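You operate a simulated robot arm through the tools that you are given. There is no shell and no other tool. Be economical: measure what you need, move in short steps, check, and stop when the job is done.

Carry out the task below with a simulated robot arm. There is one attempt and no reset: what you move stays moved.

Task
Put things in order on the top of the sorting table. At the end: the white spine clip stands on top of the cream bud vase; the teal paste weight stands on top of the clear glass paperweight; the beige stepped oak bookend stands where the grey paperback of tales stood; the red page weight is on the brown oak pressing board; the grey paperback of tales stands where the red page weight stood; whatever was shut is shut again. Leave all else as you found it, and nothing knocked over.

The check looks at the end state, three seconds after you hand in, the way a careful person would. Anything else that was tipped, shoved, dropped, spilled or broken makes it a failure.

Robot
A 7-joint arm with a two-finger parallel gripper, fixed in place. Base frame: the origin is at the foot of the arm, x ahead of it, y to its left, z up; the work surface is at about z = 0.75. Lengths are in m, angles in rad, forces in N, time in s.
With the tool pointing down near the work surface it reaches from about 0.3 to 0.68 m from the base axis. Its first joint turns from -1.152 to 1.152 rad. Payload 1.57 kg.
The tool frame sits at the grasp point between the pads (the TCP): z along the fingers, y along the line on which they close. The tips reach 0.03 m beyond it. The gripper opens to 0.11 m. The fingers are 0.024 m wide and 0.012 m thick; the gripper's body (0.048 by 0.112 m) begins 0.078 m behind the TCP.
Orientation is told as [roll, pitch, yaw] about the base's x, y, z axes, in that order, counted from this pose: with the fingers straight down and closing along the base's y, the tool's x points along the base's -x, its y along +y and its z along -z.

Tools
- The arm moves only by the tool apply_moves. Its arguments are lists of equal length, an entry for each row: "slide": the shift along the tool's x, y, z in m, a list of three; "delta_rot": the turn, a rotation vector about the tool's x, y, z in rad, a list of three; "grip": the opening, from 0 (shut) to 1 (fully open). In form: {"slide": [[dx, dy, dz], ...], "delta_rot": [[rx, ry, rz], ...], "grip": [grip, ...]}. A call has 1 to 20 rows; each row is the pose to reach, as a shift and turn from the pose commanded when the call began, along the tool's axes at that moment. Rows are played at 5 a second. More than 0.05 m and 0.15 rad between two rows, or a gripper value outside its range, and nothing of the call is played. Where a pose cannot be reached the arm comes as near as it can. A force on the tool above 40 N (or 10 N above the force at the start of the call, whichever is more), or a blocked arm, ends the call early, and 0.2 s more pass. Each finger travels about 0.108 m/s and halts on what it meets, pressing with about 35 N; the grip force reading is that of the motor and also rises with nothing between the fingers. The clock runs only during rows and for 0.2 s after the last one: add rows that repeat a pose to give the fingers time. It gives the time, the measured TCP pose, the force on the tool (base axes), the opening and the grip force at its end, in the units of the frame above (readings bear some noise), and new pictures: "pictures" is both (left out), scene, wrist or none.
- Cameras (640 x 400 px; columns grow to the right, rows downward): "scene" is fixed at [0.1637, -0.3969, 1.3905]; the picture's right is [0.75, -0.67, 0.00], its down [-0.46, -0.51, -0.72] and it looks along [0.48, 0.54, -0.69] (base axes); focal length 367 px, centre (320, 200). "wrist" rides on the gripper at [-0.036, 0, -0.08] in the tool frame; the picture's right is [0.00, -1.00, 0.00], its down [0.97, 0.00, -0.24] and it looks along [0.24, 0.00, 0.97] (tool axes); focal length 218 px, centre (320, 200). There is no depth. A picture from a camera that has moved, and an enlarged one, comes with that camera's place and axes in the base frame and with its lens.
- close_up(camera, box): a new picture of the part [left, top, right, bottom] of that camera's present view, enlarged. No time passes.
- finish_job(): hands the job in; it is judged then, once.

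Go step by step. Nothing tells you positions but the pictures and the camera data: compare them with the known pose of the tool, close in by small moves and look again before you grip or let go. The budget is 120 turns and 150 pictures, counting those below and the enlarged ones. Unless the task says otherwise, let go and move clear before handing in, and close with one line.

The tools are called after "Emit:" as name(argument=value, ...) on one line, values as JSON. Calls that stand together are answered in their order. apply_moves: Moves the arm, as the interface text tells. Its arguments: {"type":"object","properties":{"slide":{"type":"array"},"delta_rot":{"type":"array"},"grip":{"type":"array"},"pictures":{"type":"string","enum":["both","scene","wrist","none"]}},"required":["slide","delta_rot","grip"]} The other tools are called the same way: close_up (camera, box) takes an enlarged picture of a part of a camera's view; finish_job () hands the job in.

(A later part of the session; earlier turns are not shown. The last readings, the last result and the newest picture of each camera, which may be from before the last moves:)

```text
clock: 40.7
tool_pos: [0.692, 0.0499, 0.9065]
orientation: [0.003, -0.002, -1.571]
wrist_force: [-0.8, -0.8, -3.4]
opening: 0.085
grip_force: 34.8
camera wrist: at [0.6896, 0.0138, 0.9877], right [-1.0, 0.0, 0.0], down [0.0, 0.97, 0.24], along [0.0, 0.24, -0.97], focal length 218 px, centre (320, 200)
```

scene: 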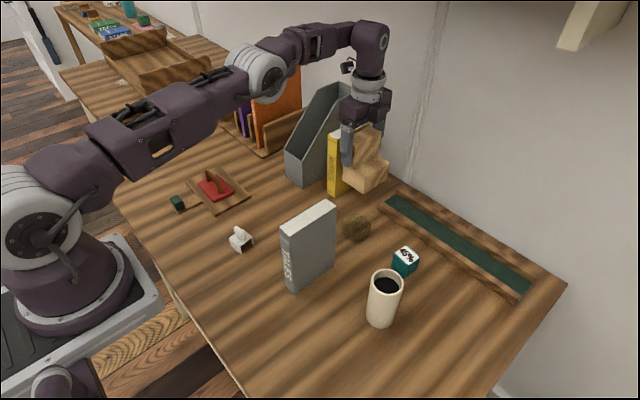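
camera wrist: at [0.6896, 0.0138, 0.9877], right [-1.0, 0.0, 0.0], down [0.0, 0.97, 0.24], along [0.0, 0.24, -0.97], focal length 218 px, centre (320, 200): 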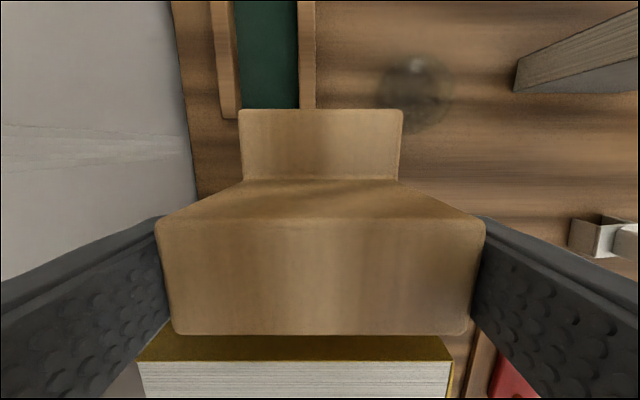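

Reach is good. Shift y to 0.061 and lower most of the way.

Emit:
apply_moves(slide=[[0.006, 0.002, 0.01], [0.011, 0.002, 0.03], [0.011, 0.002, 0.05], [0.011, 0.002, 0.06], [0.011, 0.002, 0.063], [0.011, 0.002, 0.063]], delta_rot=[[0, 0, 0], [0, 0, 0], [0, 0, 0], [0, 0, 0], [0, 0, 0], [0, 0, 0]], grip=[0.6, 0.6, 0.6, 0.6, 0.6, 0.6])

```text
clock: 42.1
tool_pos: [0.694, 0.0606, 0.8437]
orientation: [0.001, 0.0, -1.572]
wrist_force: [-1.2, 0.0, -3.1]
opening: 0.0848
grip_force: 35.2
camera wrist: at [0.6925, 0.0246, 0.9247], right [-1.0, 0.0, 0.0], down [0.0, 0.97, 0.24], along [0.0, 0.24, -0.97], focal length 218 px, centre (320, 200)
```

scene: 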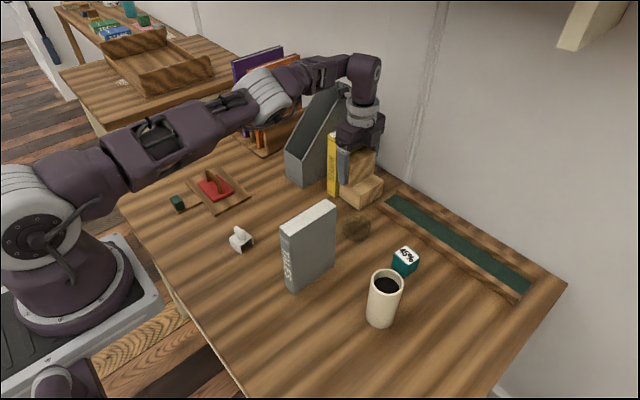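
wrist: 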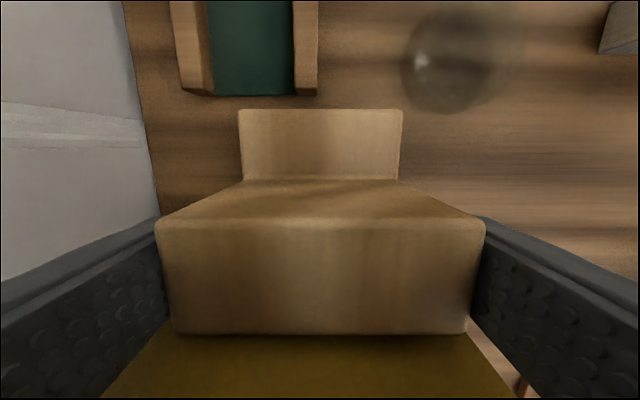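

The gripper body would come close to RIDDLES' top edge, so I shift 4 mm away and finish lowering.

Emit:
apply_moves(slide=[[-0.004, 0, 0], [-0.004, 0, 0.002], [-0.004, 0, 0.003], [-0.004, 0, 0.004], [-0.004, 0, 0.004]], delta_rot=[[0, 0, 0], [0, 0, 0], [0, 0, 0], [0, 0, 0], [0, 0, 0]], grip=[0.6, 0.6, 0.6, 0.6, 0.6], pictures="none")

Emit:
close_up(camera="scene", box=[300, 100, 420, 230])

```text
clock: 43.3
tool_pos: [0.694, 0.0565, 0.8406]
orientation: [0.002, -0.001, -1.571]
wrist_force: [-0.2, 1.0, -2.2]
opening: 0.0848
grip_force: 34.9
```

```text
3.08 times, centred on (360, 165) of scene
camera zoom: at [0.1638, -0.3969, 1.3905], right [0.75, -0.67, 0.0], down [-0.46, -0.51, -0.72], along [0.48, 0.54, -0.69], focal length 1129 px, centre (197, 308)
```

zoom: 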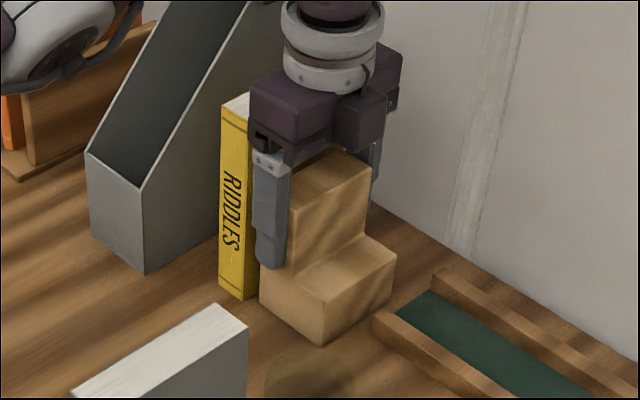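

Emit:
apply_moves(slide=[[0, 0, 0.001], [0, 0, 0.002], [0, 0, 0.003]], delta_rot=[[0, 0, 0], [0, 0, 0], [0, 0, 0]], grip=[0.6, 0.6, 0.6], pictures="none")

```text
clock: 44.1
tool_pos: [0.6941, 0.0566, 0.8377]
orientation: [0.003, -0.002, -1.572]
wrist_force: [-3.5, 0.6, 22.5]
opening: 0.0847
grip_force: 35.3
```

Contact. Release and rise straight up.

Emit:
apply_moves(slide=[[0, 0, -0.001], [0, 0, -0.001], [0, 0, -0.001], [0, 0, -0.02], [0, 0, -0.06], [0, 0, -0.1], [0, 0, -0.14], [0, 0, -0.14]], delta_rot=[[0, 0, 0], [0, 0, 0], [0, 0, 0], [0, 0, 0], [0, 0, 0], [0, 0, 0], [0, 0, 0], [0, 0, 0]], grip=[0.85, 0.9, 0.95, 0.95, 0.95, 0.95, 0.95, 0.95])

```text
clock: 45.9
tool_pos: [0.6927, 0.0566, 0.9761]
orientation: [0.003, -0.002, -1.574]
wrist_force: [0.1, 0.4, -0.5]
opening: 0.1044
grip_force: 0.0
camera wrist: at [0.6898, 0.021, 1.0569], right [-1.0, 0.0, 0.0], down [0.0, 0.97, 0.24], along [0.0, 0.24, -0.97], focal length 218 px, centre (320, 200)
```

scene: 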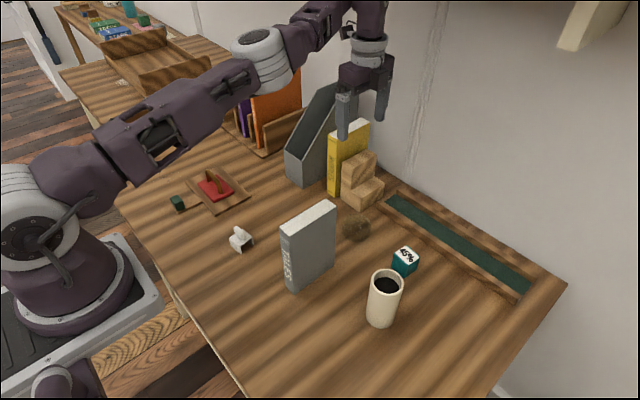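
wrist: 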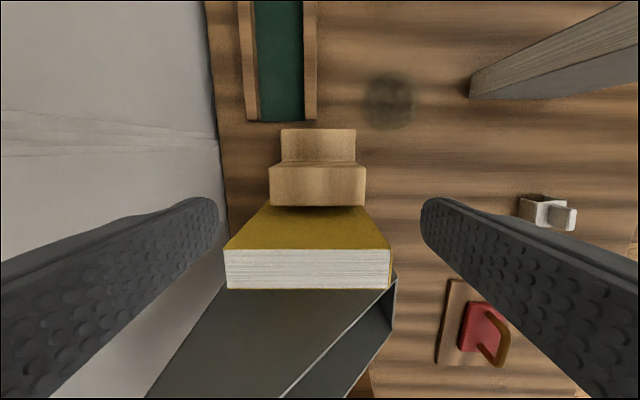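

Bookend stands. Now move to view the teal weight and glass paperweight, with yaw back to 0.

Emit:
apply_moves(slide=[[-0.015, -0.008, -0.01], [-0.03, -0.017, -0.02], [-0.045, -0.025, -0.03], [-0.06, -0.034, -0.03], [-0.073, -0.042, -0.03], [-0.087, -0.05, -0.03], [-0.1, -0.06, -0.03], [-0.115, -0.068, -0.03], [-0.13, -0.077, -0.03], [-0.145, -0.085, -0.03], [-0.157, -0.093, -0.03], [-0.157, -0.093, -0.03]], delta_rot=[[0, 0, -0.143], [0, 0, -0.286], [0, 0, -0.429], [0, 0, -0.571], [0, 0, -0.714], [0, 0, -0.857], [0, 0, -1.0], [0, 0, -1.143], [0, 0, -1.285], [0, 0, -1.428], [0, 0, -1.571], [0, 0, -1.571]], grip=[0.9, 0.9, 0.9, 0.9, 0.9, 0.9, 0.9, 0.9, 0.9, 0.9, 0.9, 0.9])

Emit:
close_up(camera="wrist", box=[220, 90, 470, 250])

Emit:
close_up(camera="scene", box=[325, 200, 435, 290])

```text
clock: 48.5
tool_pos: [0.6005, -0.1006, 1.0071]
orientation: [0.001, -0.002, -0.002]
wrist_force: [-0.7, 0.2, -0.8]
opening: 0.0991
grip_force: 0.0
camera wrist: at [0.6342, -0.1002, 1.0875], right [0.0, -1.0, 0.0], down [-0.97, 0.0, 0.24], along [-0.24, 0.0, -0.97], focal length 218 px, centre (320, 200)
```

scene: 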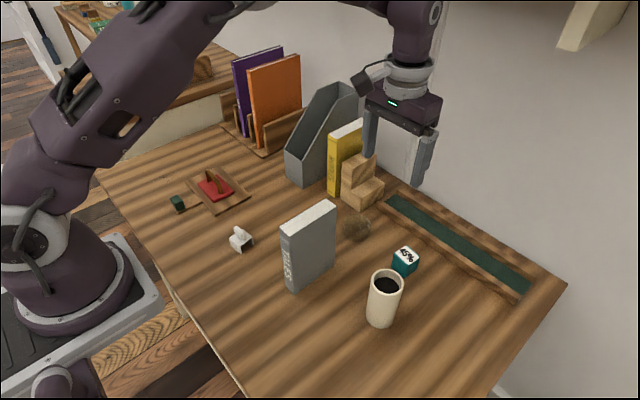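
wrist: 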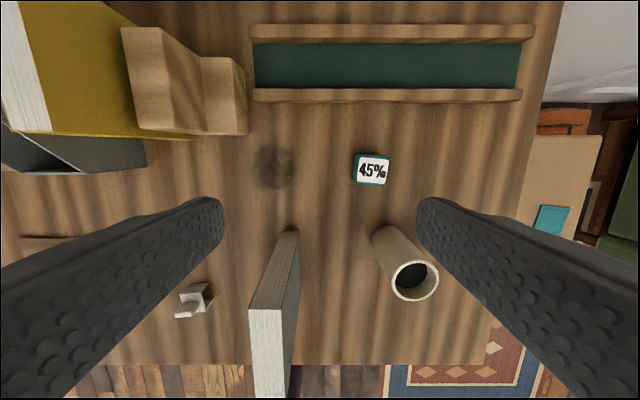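

```text
2.50 times, centred on (345, 170) of wrist
camera zoom: at [0.6342, -0.1002, 1.0875], right [0.0, -1.0, 0.0], down [-0.97, 0.0, 0.24], along [-0.24, 0.0, -0.97], focal length 546 px, centre (258, 275)
```

zoom: 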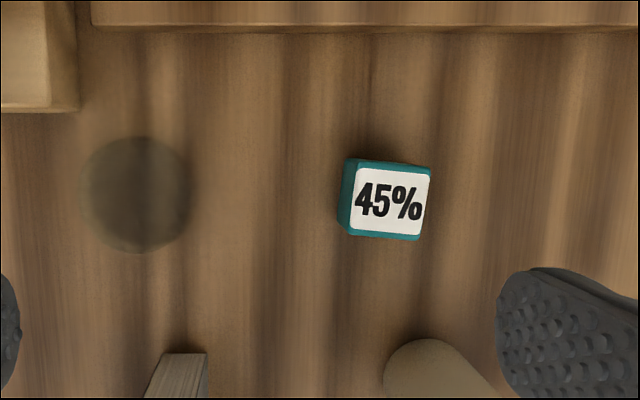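

```text
4.44 times, centred on (380, 245) of scene
camera zoom: at [0.1637, -0.3969, 1.3905], right [0.75, -0.67, 0.0], down [-0.46, -0.51, -0.72], along [0.48, 0.54, -0.69], focal length 1631 px, centre (53, 0)
```

zoom: 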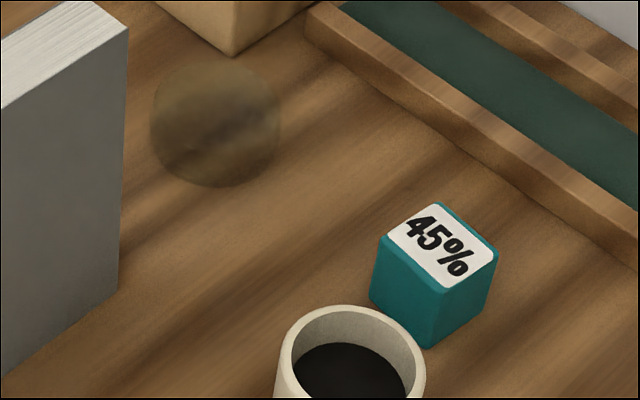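

Teal top centre ≈(0.602,-0.172), about 4 cm cube, yaw ≈-0.1; glass centre ≈(0.603,-0.028), a low puck about 2.5–3 cm high. Move over the teal weight.

Emit:
apply_moves(slide=[[-0.001, -0.036, 0.03], [-0.001, -0.0712, 0.06], [-0.001, -0.0712, 0.1], [-0.001, -0.0712, 0.14], [-0.001, -0.0712, 0.155], [-0.001, -0.0712, 0.155]], delta_rot=[[0, 0, 0.05], [0, 0, 0.1], [0, 0, 0.1], [0, 0, 0.1], [0, 0, 0.1], [0, 0, 0.1]], grip=[0.7, 0.6, 0.6, 0.6, 0.6, 0.6], pictures="wrist")

```text
clock: 49.9
tool_pos: [0.6014, -0.1723, 0.8518]
orientation: [0.001, -0.001, -0.102]
wrist_force: [0.3, -1.2, 0.8]
opening: 0.0659
grip_force: 0.1
camera wrist: at [0.6359, -0.1752, 0.9331], right [-0.1, -0.99, 0.0], down [-0.97, 0.1, 0.24], along [-0.24, 0.02, -0.97], focal length 218 px, centre (320, 200)
```

wrist: 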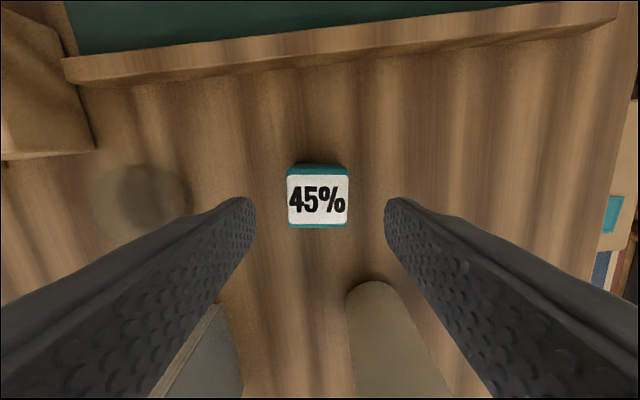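

Centred. Descend, close, lift.

Emit:
apply_moves(slide=[[0, 0, 0.035], [0, 0, 0.062], [0, 0, 0.062], [0, 0, 0.062], [0, 0, 0.062], [0, 0, 0.062], [0, 0, 0.05], [0, 0, 0.02], [0, 0, -0.01], [0, 0, -0.01]], delta_rot=[[0, 0, 0], [0, 0, 0], [0, 0, 0], [0, 0, 0], [0, 0, 0], [0, 0, 0], [0, 0, 0], [0, 0, 0], [0, 0, 0], [0, 0, 0]], grip=[0.6, 0.6, 0.6, 0.2, 0.2, 0.2, 0.2, 0.2, 0.2, 0.2])

```text
clock: 52.1
tool_pos: [0.6002, -0.1703, 0.8614]
orientation: [0.0, -0.002, -0.102]
wrist_force: [0.2, 0.5, -1.1]
opening: 0.0395
grip_force: 35.0
camera wrist: at [0.6349, -0.1748, 0.943], right [-0.1, -0.99, 0.0], down [-0.97, 0.1, 0.24], along [-0.24, 0.02, -0.97], focal length 218 px, centre (320, 200)
```

scene: 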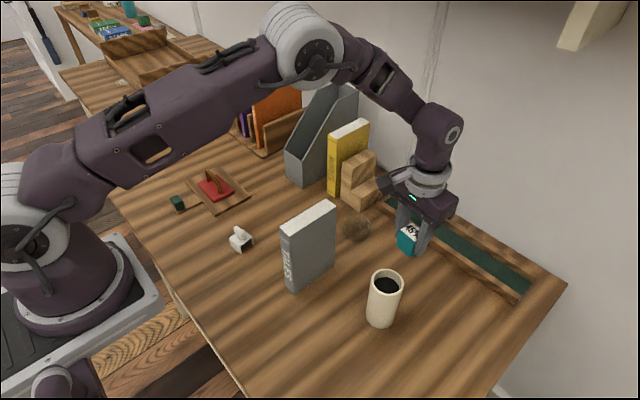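
wrist: 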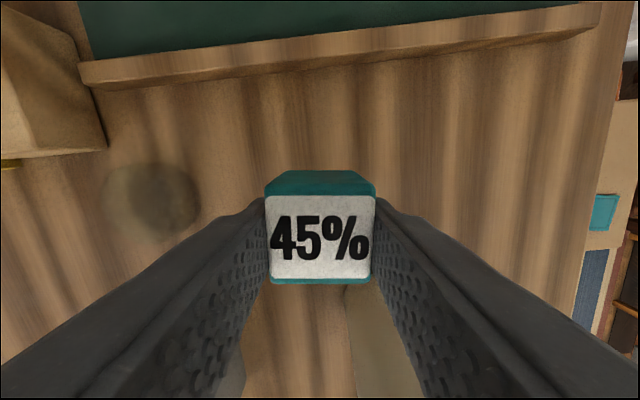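

Held. Move halfway toward the glass and take a closer look at it.

Emit:
apply_moves(slide=[[0.002, 0.025, -0.02], [0.005, 0.05, -0.035], [0.005, 0.06, -0.035]], delta_rot=[[0, 0, -0.05], [0, 0, -0.1], [0, 0, -0.1]], grip=[0.2, 0.2, 0.2], pictures="none")

Emit:
close_up(camera="wrist", box=[150, 110, 290, 250])

Emit:
close_up(camera="scene", box=[325, 200, 385, 250])

```text
clock: 52.9
tool_pos: [0.6026, -0.1113, 0.8963]
orientation: [0.0, -0.001, 0.0]
wrist_force: [-0.3, 0.0, -0.9]
opening: 0.0395
grip_force: 35.6
```

```text
2.86 times, centred on (220, 180) of wrist
camera zoom: at [0.6365, -0.1112, 0.9783], right [0.0, -1.0, 0.0], down [-0.97, 0.0, 0.24], along [-0.24, 0.0, -0.97], focal length 624 px, centre (606, 257)
```

zoom: 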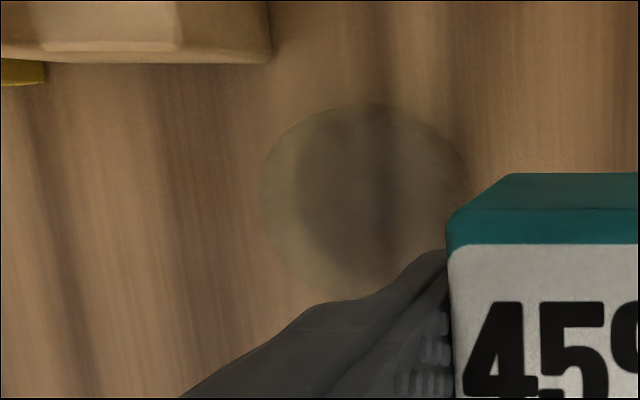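

```text
8.00 times, centred on (355, 225) of scene
camera zoom: at [0.1638, -0.3969, 1.3905], right [0.75, -0.67, 0.0], down [-0.46, -0.51, -0.72], along [0.48, 0.54, -0.69], focal length 2936 px, centre (40, 0)
```

zoom: 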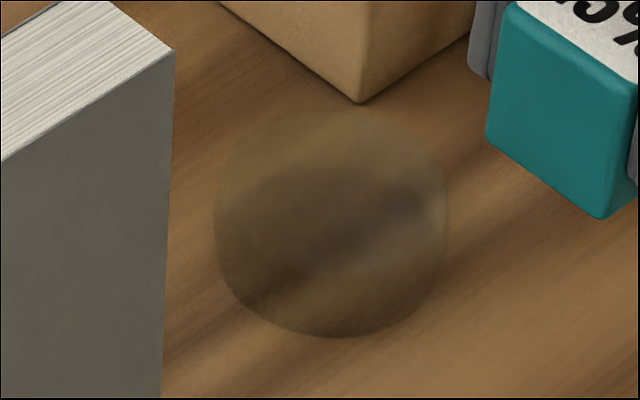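

Glass is a puck centred ≈(0.603,-0.0285). Move the teal over it and lower to just above.

Emit:
apply_moves(slide=[[0, 0.042, 0], [0, 0.083, 0], [0, 0.083, 0.03], [0, 0.083, 0.055], [0, 0.083, 0.065], [0, 0.083, 0.065]], delta_rot=[[0, 0, 0], [0, 0, 0], [0, 0, 0], [0, 0, 0], [0, 0, 0], [0, 0, 0]], grip=[0.2, 0.2, 0.2, 0.2, 0.2, 0.2], pictures="wrist")

Emit:
close_up(camera="scene", box=[315, 170, 405, 250])

```text
clock: 54.3
tool_pos: [0.604, -0.028, 0.8311]
orientation: [-0.001, -0.001, -0.001]
wrist_force: [0.2, 0.7, -1.9]
opening: 0.0397
grip_force: 35.1
camera wrist: at [0.637, -0.0275, 0.9125], right [0.0, -1.0, 0.0], down [-0.97, 0.0, 0.24], along [-0.24, 0.0, -0.97], focal length 218 px, centre (320, 200)
```

wrist: 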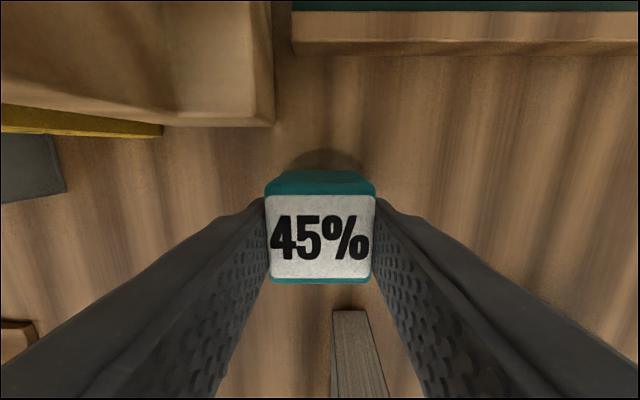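

```text
5.00 times, centred on (360, 210) of scene
camera zoom: at [0.1638, -0.3969, 1.3905], right [0.75, -0.67, 0.0], down [-0.46, -0.51, -0.72], along [0.48, 0.54, -0.69], focal length 1835 px, centre (120, 150)
```

zoom: 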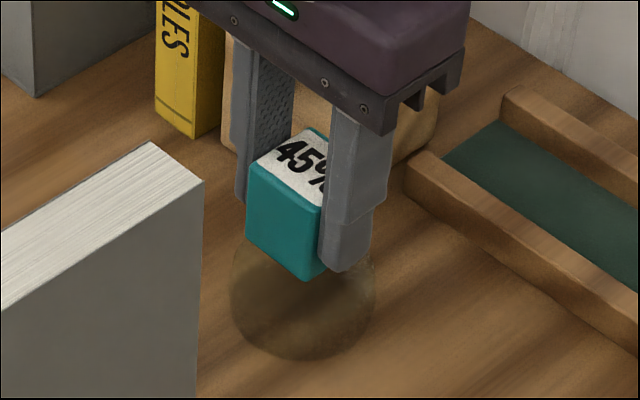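

Slight y correction (-3 mm), then lower gently to contact.

Emit:
apply_moves(slide=[[0, -0.003, 0.003], [0, -0.003, 0.005], [0, -0.003, 0.007], [0, -0.003, 0.009], [0, -0.003, 0.009]], delta_rot=[[0, 0, 0], [0, 0, 0], [0, 0, 0], [0, 0, 0], [0, 0, 0]], grip=[0.2, 0.2, 0.2, 0.2, 0.2], pictures="none")

Emit:
close_up(camera="scene", box=[315, 170, 405, 250])

```text
clock: 55.5
tool_pos: [0.6022, -0.031, 0.824]
orientation: [0.0, -0.002, 0.001]
wrist_force: [0.2, -0.1, -1.3]
opening: 0.0396
grip_force: 34.6
```

```text
5.00 times, centred on (360, 210) of scene
camera zoom: at [0.1638, -0.3969, 1.3905], right [0.75, -0.67, 0.0], down [-0.46, -0.51, -0.72], along [0.48, 0.54, -0.69], focal length 1835 px, centre (120, 150)
```

zoom: 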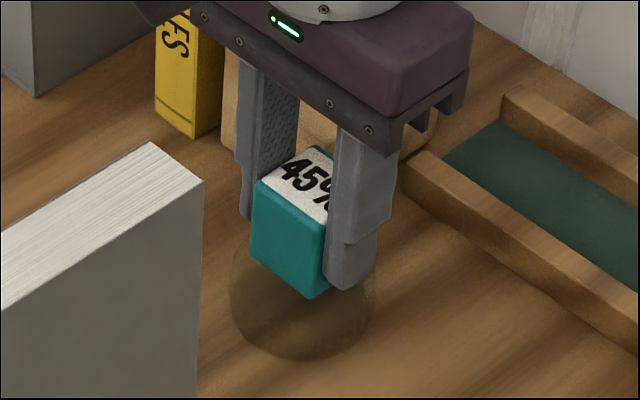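

Emit:
apply_moves(slide=[[0, 0, 0.0015], [0, 0, 0.003], [0, 0, 0.0045], [0, 0, 0.0045]], delta_rot=[[0, 0, 0], [0, 0, 0], [0, 0, 0], [0, 0, 0]], grip=[0.2, 0.2, 0.2, 0.2], pictures="none")

```text
clock: 56.5
tool_pos: [0.6021, -0.0302, 0.8193]
orientation: [0.0, -0.002, 0.0]
wrist_force: [-0.4, 0.2, -2.0]
opening: 0.0398
grip_force: 35.3
```

Emit:
apply_moves(slide=[[0, 0, 0.0015], [0, 0, 0.003], [0, 0, 0.0045], [0, 0, 0.0045]], delta_rot=[[0, 0, 0], [0, 0, 0], [0, 0, 0], [0, 0, 0]], grip=[0.2, 0.2, 0.2, 0.2], pictures="none")

Emit:
close_up(camera="scene", box=[315, 170, 405, 250])

```text
clock: 57.5
tool_pos: [0.603, -0.0309, 0.8161]
orientation: [0.002, -0.004, -0.001]
wrist_force: [-8.2, 2.6, 25.8]
opening: 0.0397
grip_force: 34.6
```

```text
5.00 times, centred on (360, 210) of scene
camera zoom: at [0.1631, -0.3969, 1.3906], right [0.75, -0.67, 0.0], down [-0.46, -0.51, -0.72], along [0.48, 0.54, -0.69], focal length 1835 px, centre (120, 150)
```

zoom: 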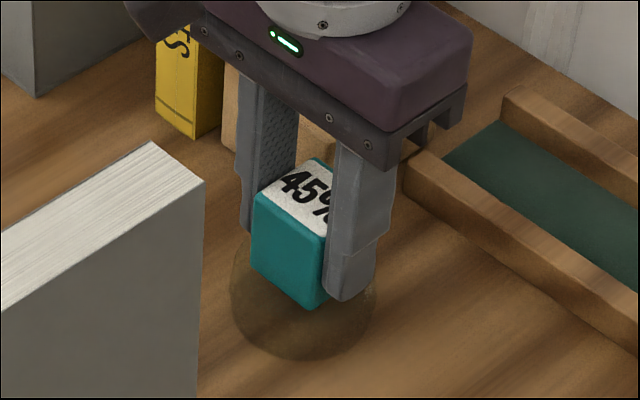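

Contact on the glass top (height ≈2.6 cm). Relieve pressure, release gently and lift.

Emit:
apply_moves(slide=[[0, 0, -0.0015], [0, 0, -0.0015], [0, 0, -0.0015], [0, 0, -0.02], [0, 0, -0.06], [0, 0, -0.1], [0, 0, -0.14], [0, 0, -0.14]], delta_rot=[[0, 0, 0], [0, 0, 0], [0, 0, 0], [0, 0, 0], [0, 0, 0], [0, 0, 0], [0, 0, 0], [0, 0, 0]], grip=[0.42, 0.5, 0.5, 0.5, 0.5, 0.5, 0.5, 0.5])

Emit:
close_up(camera="scene", box=[315, 170, 405, 250])

```text
clock: 59.3
tool_pos: [0.6039, -0.0311, 0.9537]
orientation: [0.0, -0.003, 0.001]
wrist_force: [-0.5, 0.7, -0.3]
opening: 0.0549
grip_force: 0.1
camera wrist: at [0.6375, -0.0321, 1.035], right [0.0, -1.0, 0.0], down [-0.97, 0.0, 0.24], along [-0.24, 0.0, -0.97], focal length 218 px, centre (320, 200)
```

scene: 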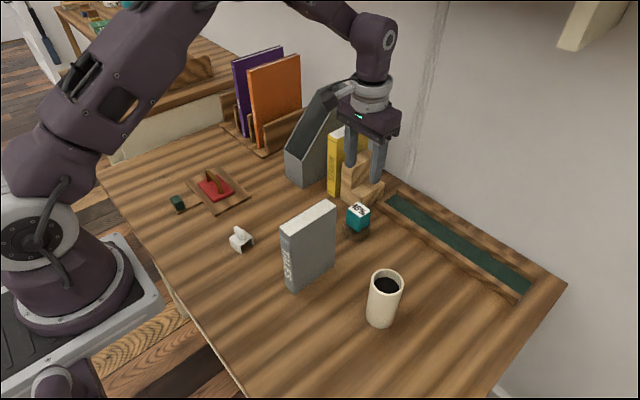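
wrist: 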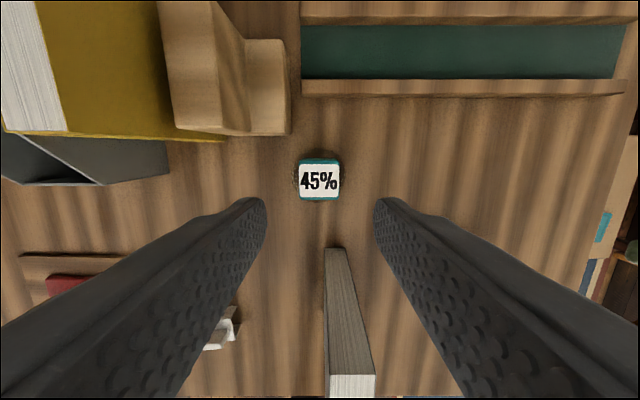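

```text
5.00 times, centred on (360, 210) of scene
camera zoom: at [0.1637, -0.3969, 1.3905], right [0.75, -0.67, 0.0], down [-0.46, -0.51, -0.72], along [0.48, 0.54, -0.69], focal length 1835 px, centre (120, 150)
```

zoom: 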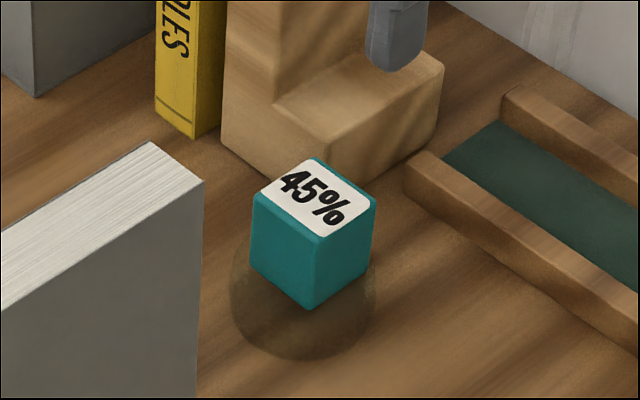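

Teal stands well. Next inspect the vase opening from above.

Emit:
apply_moves(slide=[[0, -0.02, -0.03], [0.025, -0.05, -0.06], [0.055, -0.085, -0.06], [0.085, -0.12, -0.06], [0.115, -0.15, -0.06], [0.134, -0.179, -0.06], [0.134, -0.179, -0.06]], delta_rot=[[0, 0, 0], [0, 0, 0], [0, 0, 0], [0, 0, 0], [0, 0, 0], [0, 0, 0], [0, 0, 0]], grip=[0.6, 0.7, 0.8, 0.8, 0.8, 0.8, 0.8])

Emit:
close_up(camera="wrist", box=[240, 90, 400, 250])

```text
clock: 60.9
tool_pos: [0.4684, -0.2106, 1.0149]
orientation: [-0.001, -0.002, 0.001]
wrist_force: [-0.1, 0.3, 0.6]
opening: 0.0879
grip_force: 0.1
camera wrist: at [0.5022, -0.211, 1.0952], right [0.0, -1.0, 0.0], down [-0.97, 0.0, 0.24], along [-0.24, 0.0, -0.97], focal length 218 px, centre (320, 200)
```

scene: 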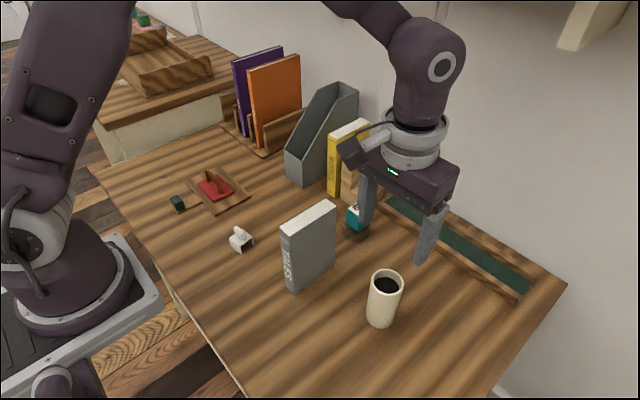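
wrist: 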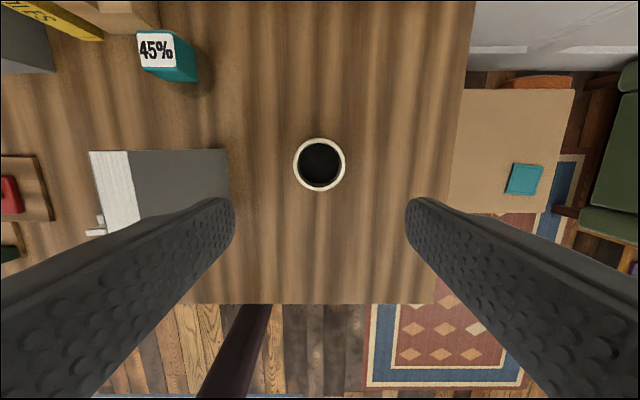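

```text
2.50 times, centred on (320, 170) of wrist
camera zoom: at [0.5022, -0.211, 1.0952], right [0.0, -1.0, 0.0], down [-0.97, 0.0, 0.24], along [-0.24, 0.0, -0.97], focal length 546 px, centre (320, 275)
```

zoom: 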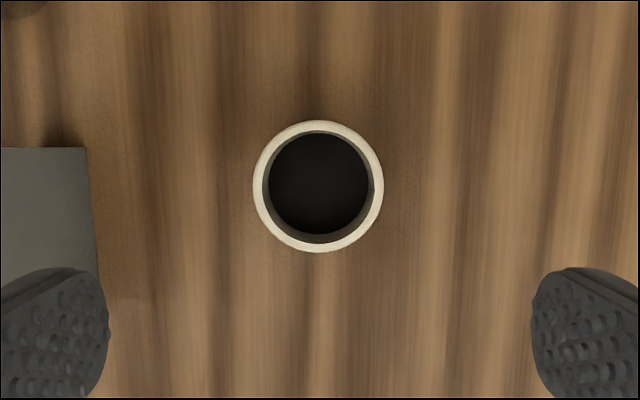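

Vase rim centre ≈(0.483,-0.210), outer Ø≈0.056, inner ≈0.047. Now inspect the clip from close up.

Emit:
apply_moves(slide=[[0.018, 0.045, 0], [0.036, 0.09, 0], [0.054, 0.135, 0], [0.072, 0.18, 0], [0.09, 0.225, 0], [0.108, 0.27, 0], [0.108, 0.322, 0], [0.108, 0.322, 0.05], [0.108, 0.322, 0.09], [0.108, 0.322, 0.09]], delta_rot=[[0, 0, 0], [0, 0, 0], [0, 0, 0], [0, 0, 0], [0, 0, 0], [0, 0, 0], [0, 0, 0], [0, 0, 0], [0, 0, 0], [0, 0, 0]], grip=[0.8, 0.8, 0.8, 0.8, 0.8, 0.8, 0.8, 0.8, 0.8, 0.8])

Emit:
close_up(camera="wrist", box=[270, 100, 370, 250])

Emit:
close_up(camera="scene", box=[215, 215, 265, 260])

```text
refused: row 7 steps farther than a row can; nothing moved
```

```text
2.67 times, centred on (320, 175) of wrist
camera zoom: at [0.5022, -0.211, 1.0952], right [0.0, -1.0, 0.0], down [-0.97, 0.0, 0.24], along [-0.24, 0.0, -0.97], focal length 582 px, centre (320, 267)
```

zoom: 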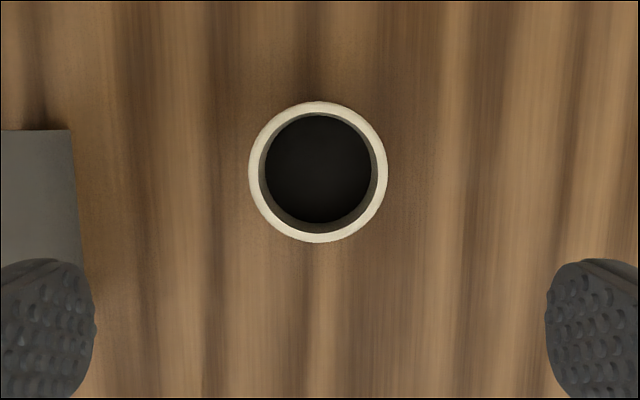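

```text
8.89 times, centred on (240, 238) of scene
camera zoom: at [0.1637, -0.3969, 1.3905], right [0.75, -0.67, 0.0], down [-0.46, -0.51, -0.72], along [0.48, 0.54, -0.69], focal length 3262 px, centre (1031, -133)
```

zoom: 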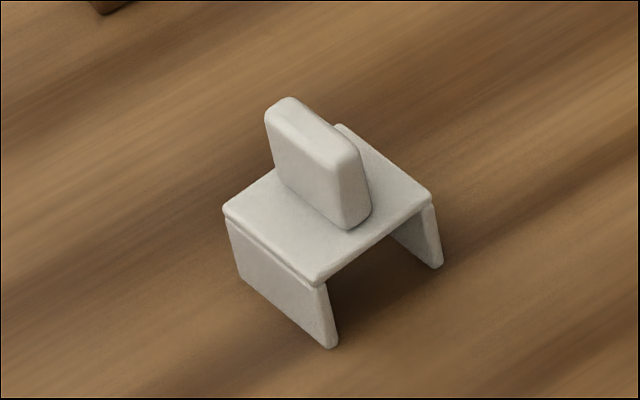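

The clip has a 0.041×0.035 top on two leg plates with an upright fin; its four corners (r≈0.027) can rest on the rim if centred. Retry the move over the clip.

Emit:
apply_moves(slide=[[0.018, 0.045, 0], [0.036, 0.09, 0], [0.054, 0.135, 0], [0.072, 0.18, 0], [0.09, 0.225, 0], [0.1, 0.27, 0], [0.108, 0.31, 0], [0.108, 0.322, 0.03], [0.108, 0.322, 0.06], [0.108, 0.322, 0.09], [0.108, 0.322, 0.09]], delta_rot=[[0, 0, 0], [0, 0, 0], [0, 0, 0], [0, 0, 0], [0, 0, 0], [0, 0, 0], [0, 0, 0], [0, 0, 0], [0, 0, 0], [0, 0, 0], [0, 0, 0]], grip=[0.8, 0.8, 0.8, 0.8, 0.8, 0.8, 0.8, 0.8, 0.8, 0.8, 0.8])

Emit:
close_up(camera="wrist", box=[270, 120, 370, 220])

```text
clock: 63.3
tool_pos: [0.3628, 0.1117, 0.9238]
orientation: [0.001, -0.003, -0.001]
wrist_force: [-0.5, 0.4, -0.6]
opening: 0.0879
grip_force: 0.1
camera wrist: at [0.3959, 0.1117, 1.0039], right [0.0, -1.0, 0.0], down [-0.97, 0.0, 0.24], along [-0.24, 0.0, -0.97], focal length 218 px, centre (320, 200)
```

scene: 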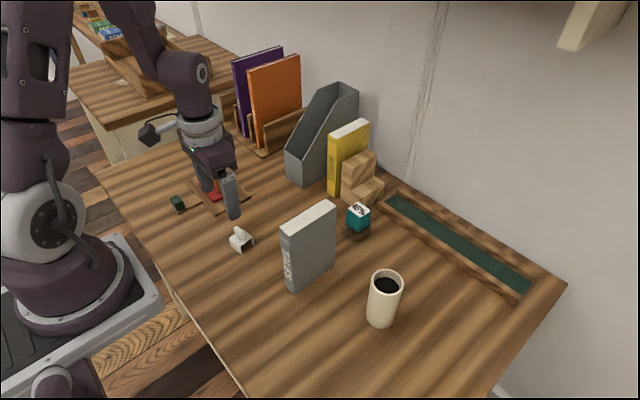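
wrist: 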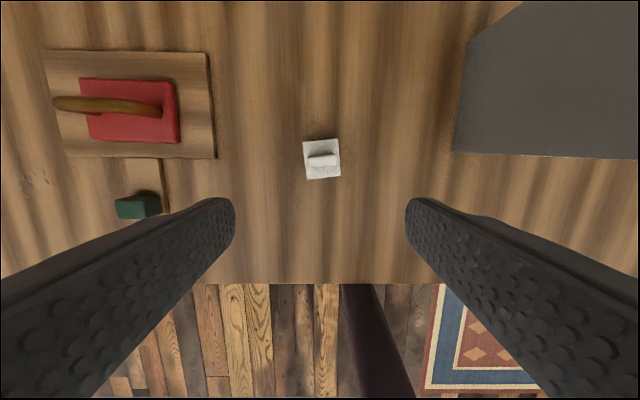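

```text
4.00 times, centred on (320, 170) of wrist
camera zoom: at [0.3959, 0.1117, 1.0039], right [0.0, -1.0, 0.0], down [-0.97, 0.0, 0.24], along [-0.24, 0.0, -0.97], focal length 873 px, centre (320, 320)
```

zoom: 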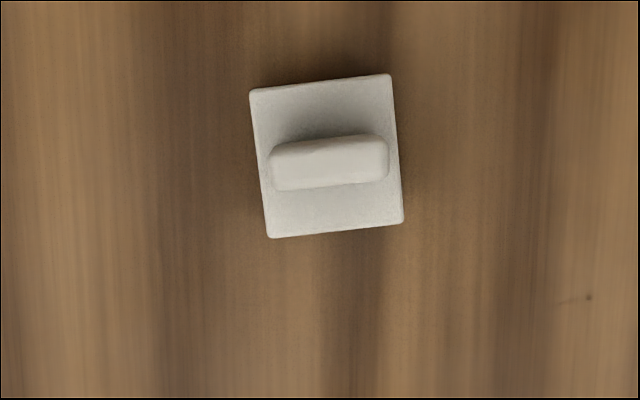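

Clip centre ≈(0.383,0.110), yaw ≈+0.12, fin central. Rotate to close across the fin and hover.

Emit:
apply_moves(slide=[[-0.003, 0, 0], [-0.005, 0, 0], [-0.008, 0, 0.01], [-0.01, 0, 0.015], [-0.012, -0.001, 0.02], [-0.014, -0.001, 0.025], [-0.016, -0.001, 0.03], [-0.018, -0.001, 0.035], [-0.02, -0.0015, 0.04], [-0.02, -0.0015, 0.045], [-0.02, -0.0015, 0.05], [-0.02, -0.0015, 0.05]], delta_rot=[[0, 0, 0.132], [0, 0, 0.264], [0, 0, 0.396], [0, 0, 0.528], [0, 0, 0.66], [0, 0, 0.792], [0, 0, 0.924], [0, 0, 1.056], [0, 0, 1.188], [0, 0, 1.32], [0, 0, 1.451], [0, 0, 1.451]], grip=[0.8, 0.7, 0.6, 0.5, 0.5, 0.5, 0.5, 0.5, 0.5, 0.5, 0.5, 0.5], pictures="wrist")

Emit:
close_up(camera="wrist", box=[240, 110, 400, 260])

```text
clock: 65.9
tool_pos: [0.3809, 0.1117, 0.8738]
orientation: [0.003, 0.0, -1.455]
wrist_force: [0.0, 1.0, -0.1]
opening: 0.0548
grip_force: 0.1
camera wrist: at [0.3834, 0.0749, 0.9543], right [-0.99, -0.12, 0.0], down [-0.11, 0.96, 0.24], along [-0.03, 0.24, -0.97], focal length 218 px, centre (320, 200)
```

wrist: 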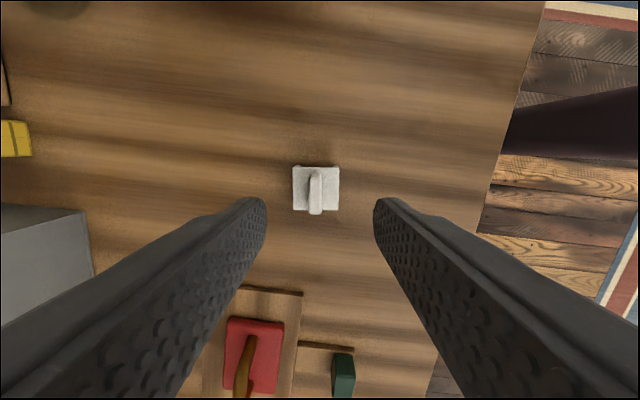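

```text
2.67 times, centred on (320, 185) of wrist
camera zoom: at [0.3834, 0.0749, 0.9543], right [-0.99, -0.12, 0.0], down [-0.11, 0.96, 0.24], along [-0.03, 0.24, -0.97], focal length 582 px, centre (320, 240)
```

zoom: 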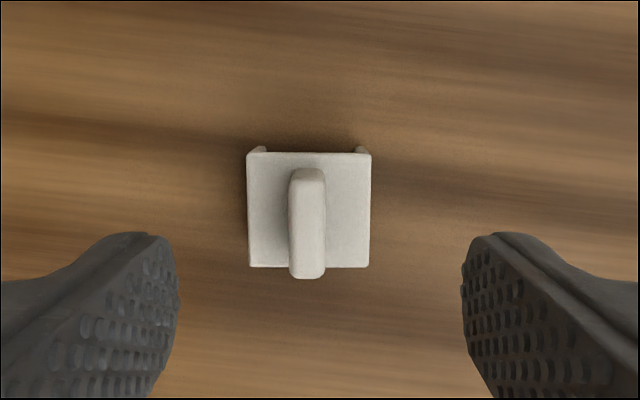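

Aligned; shift 3 mm and lower so tips stop just above the clip's top plate, then close and lift.

Emit:
apply_moves(slide=[[-0.0015, 0.0034, 0.03], [-0.0015, 0.0034, 0.055], [-0.0015, 0.0034, 0.0625], [-0.0015, 0.0034, 0.0625], [-0.0015, 0.0034, 0.0625], [-0.0015, 0.0034, 0.0625], [-0.0015, 0.0034, 0.0625], [-0.0015, 0.0034, 0.055], [-0.0015, 0.0034, 0.03], [-0.0015, 0.0034, 0.03]], delta_rot=[[0, 0, 0], [0, 0, 0], [0, 0, 0], [0, 0, 0], [0, 0, 0], [0, 0, 0], [0, 0, 0], [0, 0, 0], [0, 0, 0], [0, 0, 0]], grip=[0.5, 0.5, 0.5, 0.0, 0.0, 0.0, 0.0, 0.0, 0.0, 0.0])

Emit:
close_up(camera="wrist", box=[240, 110, 400, 260])

Emit:
close_up(camera="scene", box=[200, 190, 280, 260])

```text
clock: 68.1
tool_pos: [0.3862, 0.1097, 0.8425]
orientation: [0.003, 0.0, -1.452]
wrist_force: [0.0, 0.4, -0.7]
opening: 0.0088
grip_force: 27.5
camera wrist: at [0.3872, 0.0737, 0.9246], right [-0.99, -0.12, 0.0], down [-0.12, 0.96, 0.24], along [-0.03, 0.24, -0.97], focal length 218 px, centre (320, 200)
```

scene: 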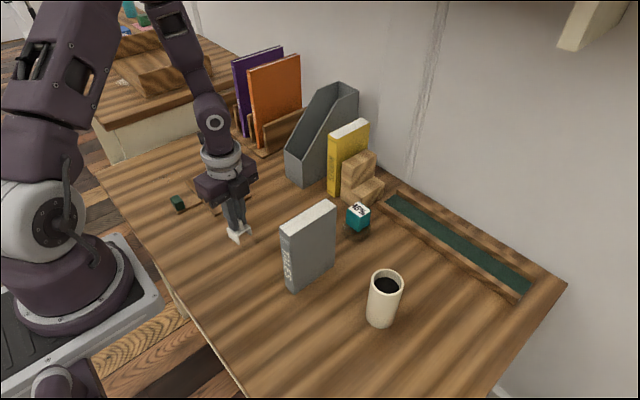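
wrist: 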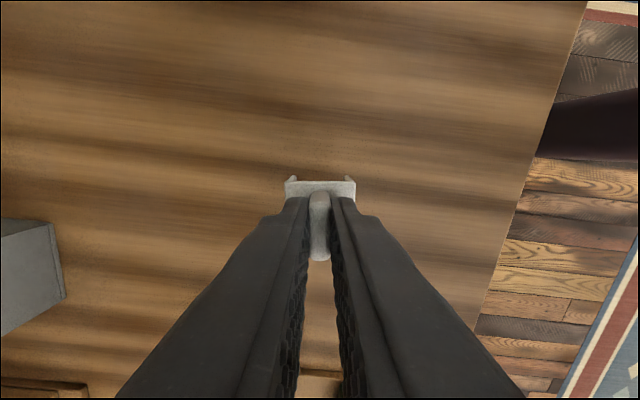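

```text
2.67 times, centred on (320, 185) of wrist
camera zoom: at [0.3872, 0.0737, 0.9246], right [-0.99, -0.12, 0.0], down [-0.12, 0.96, 0.24], along [-0.03, 0.24, -0.97], focal length 582 px, centre (320, 240)
```

zoom: 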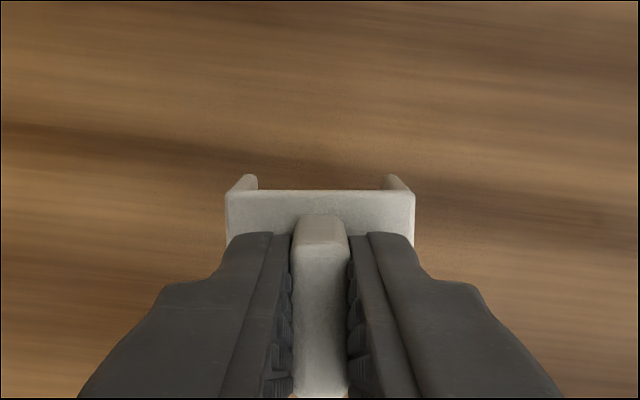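

```text
5.71 times, centred on (240, 225) of scene
camera zoom: at [0.1637, -0.3969, 1.3905], right [0.75, -0.67, 0.0], down [-0.46, -0.51, -0.72], along [0.48, 0.54, -0.69], focal length 2097 px, centre (777, 57)
```

zoom: 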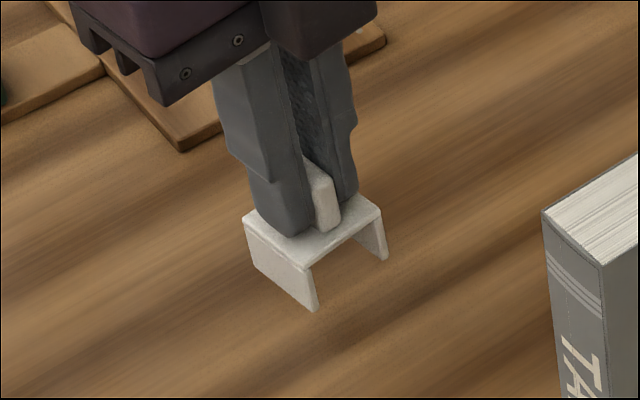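

Clip is held, centred on the TCP within ~1 mm. The camera-vs-TCP readings show a ~2 mm x bias, so I aim for a TCP x reading of ≈0.486, y≈-0.210. Raise and carry over the vase.

Emit:
apply_moves(slide=[[0, 0, -0.042], [0, 0, -0.084], [0, 0, -0.126], [0, 0, -0.168], [-0.041, 0.008, -0.168], [-0.082, 0.015, -0.168], [-0.123, 0.023, -0.168], [-0.165, 0.031, -0.168], [-0.206, 0.038, -0.168], [-0.247, 0.046, -0.168], [-0.288, 0.053, -0.168], [-0.3293, 0.061, -0.168], [-0.3293, 0.061, -0.168], [-0.3293, 0.061, -0.13], [-0.3293, 0.061, -0.105], [-0.3293, 0.061, -0.105]], delta_rot=[[0, 0, 0], [0, 0, 0], [0, 0, 0], [0, 0, 0], [0, 0, 0], [0, 0, 0], [0, 0, 0], [0, 0, 0], [0, 0, 0], [0, 0, 0], [0, 0, 0], [0, 0, 0], [0, 0, 0], [0, 0, 0], [0, 0, 0], [0, 0, 0]], grip=[0, 0, 0, 0, 0, 0, 0, 0, 0, 0, 0, 0, 0, 0, 0, 0])

Emit:
close_up(camera="wrist", box=[240, 110, 400, 260])

Emit:
close_up(camera="scene", box=[345, 220, 435, 335])

```text
clock: 71.5
tool_pos: [0.4841, -0.2097, 0.9486]
orientation: [0.001, -0.001, -1.452]
wrist_force: [-0.9, 0.0, -0.6]
opening: 0.0087
grip_force: 27.5
camera wrist: at [0.4863, -0.2457, 1.0294], right [-0.99, -0.12, 0.0], down [-0.12, 0.96, 0.24], along [-0.03, 0.24, -0.97], focal length 218 px, centre (320, 200)
```

scene: 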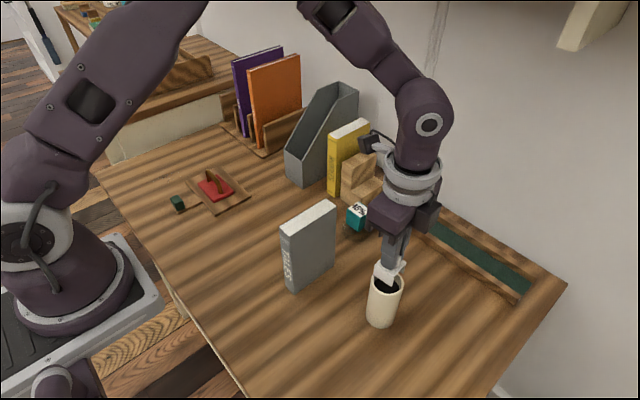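
wrist: 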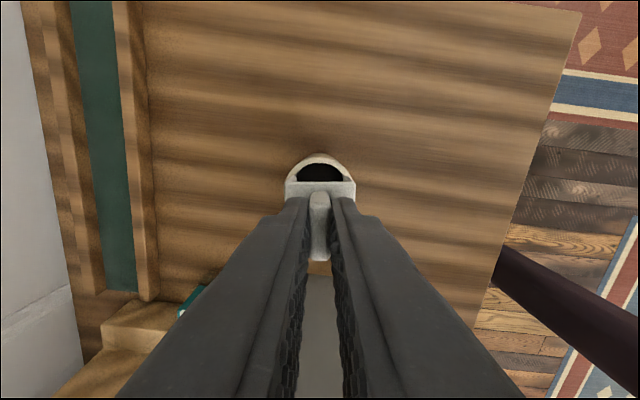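

```text
2.67 times, centred on (320, 185) of wrist
camera zoom: at [0.4863, -0.2457, 1.0294], right [-0.99, -0.12, 0.0], down [-0.12, 0.96, 0.24], along [-0.03, 0.24, -0.97], focal length 582 px, centre (320, 240)
```

zoom: 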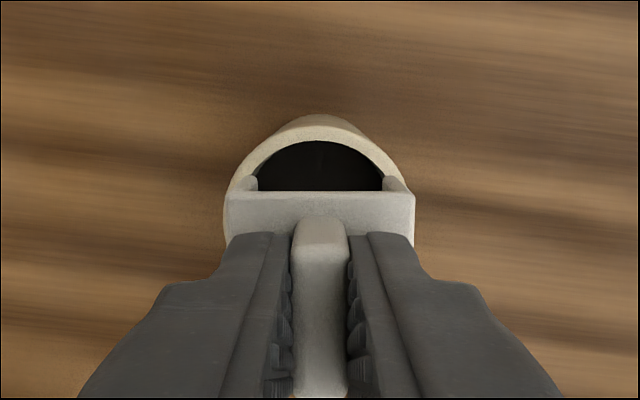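

```text
3.48 times, centred on (390, 278) of scene
camera zoom: at [0.1637, -0.3969, 1.3905], right [0.75, -0.67, 0.0], down [-0.46, -0.51, -0.72], along [0.48, 0.54, -0.69], focal length 1277 px, centre (76, -70)
```

zoom: 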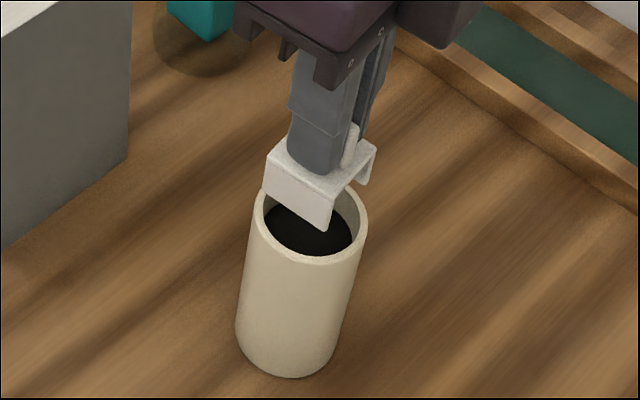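

Alignment over the rim looks right in the wrist view. Lower to just above the rim and check from the scene.

Emit:
apply_moves(slide=[[0, 0, 0.01], [0, 0, 0.018], [0, 0, 0.02], [0, 0, 0.02]], delta_rot=[[0, 0, 0], [0, 0, 0], [0, 0, 0], [0, 0, 0]], grip=[0, 0, 0, 0], pictures="none")

Emit:
close_up(camera="scene", box=[355, 245, 420, 305])

Emit:
close_up(camera="wrist", box=[260, 130, 380, 230])

```text
clock: 72.5
tool_pos: [0.4852, -0.2097, 0.9287]
orientation: [0.001, 0.0, -1.452]
wrist_force: [-0.3, -0.2, -0.8]
opening: 0.0088
grip_force: 26.9
```

```text
6.67 times, centred on (388, 275) of scene
camera zoom: at [0.1637, -0.3969, 1.3905], right [0.75, -0.67, 0.0], down [-0.46, -0.51, -0.72], along [0.48, 0.54, -0.69], focal length 2447 px, centre (-130, -300)
```

zoom: 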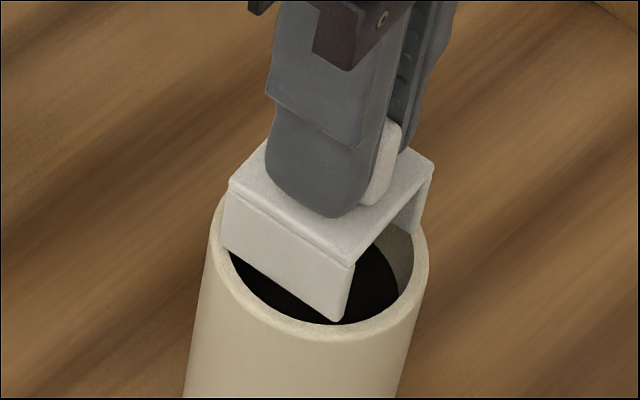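

```text
4.00 times, centred on (320, 180) of wrist
camera zoom: at [0.4868, -0.2459, 1.0098], right [-0.99, -0.12, 0.0], down [-0.12, 0.96, 0.24], along [-0.03, 0.24, -0.97], focal length 873 px, centre (320, 280)
```

zoom: 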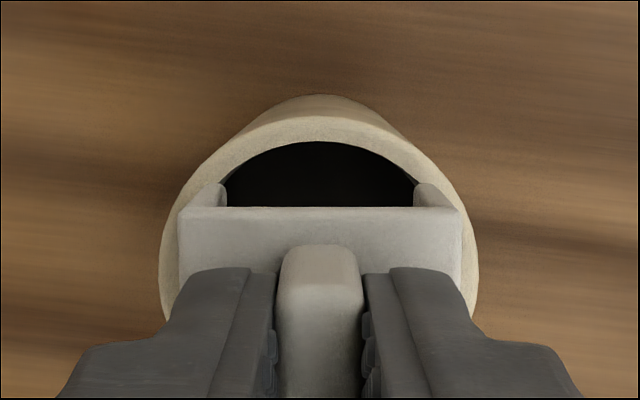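

Legs are over the rim on all visible corners. Lower in tiny steps to contact.

Emit:
apply_moves(slide=[[0, 0, 0.001], [0, 0, 0.002], [0, 0, 0.003], [0, 0, 0.003]], delta_rot=[[0, 0, 0], [0, 0, 0], [0, 0, 0], [0, 0, 0]], grip=[0, 0, 0, 0], pictures="none")

```text
clock: 73.5
tool_pos: [0.4855, -0.2107, 0.9266]
orientation: [0.002, 0.0, -1.453]
wrist_force: [-0.5, 0.9, 5.1]
opening: 0.0088
grip_force: 27.1
```

Emit:
close_up(camera="scene", box=[355, 245, 420, 305])

Emit:
close_up(camera="wrist", box=[260, 130, 380, 230])

```text
6.67 times, centred on (388, 275) of scene
camera zoom: at [0.1636, -0.3969, 1.3905], right [0.75, -0.67, 0.0], down [-0.46, -0.51, -0.72], along [0.48, 0.54, -0.69], focal length 2447 px, centre (-130, -300)
```

zoom: 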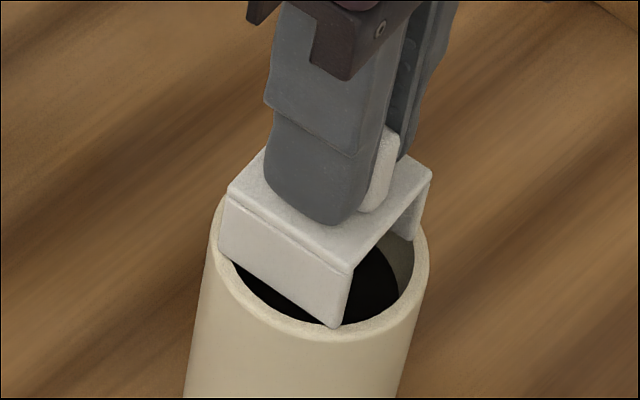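

```text
4.00 times, centred on (320, 180) of wrist
camera zoom: at [0.4867, -0.2459, 1.0068], right [-0.99, -0.12, 0.0], down [-0.12, 0.96, 0.24], along [-0.03, 0.24, -0.97], focal length 873 px, centre (320, 280)
```

zoom: 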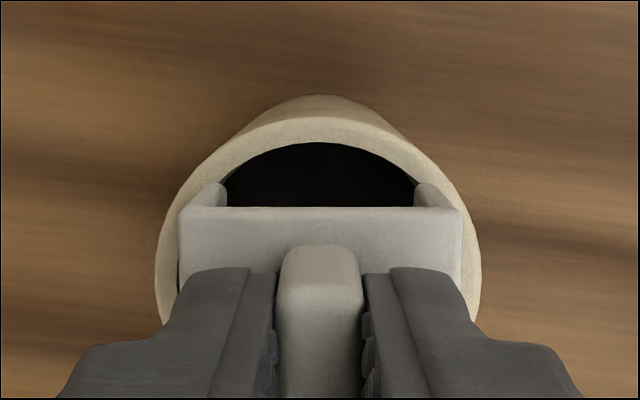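

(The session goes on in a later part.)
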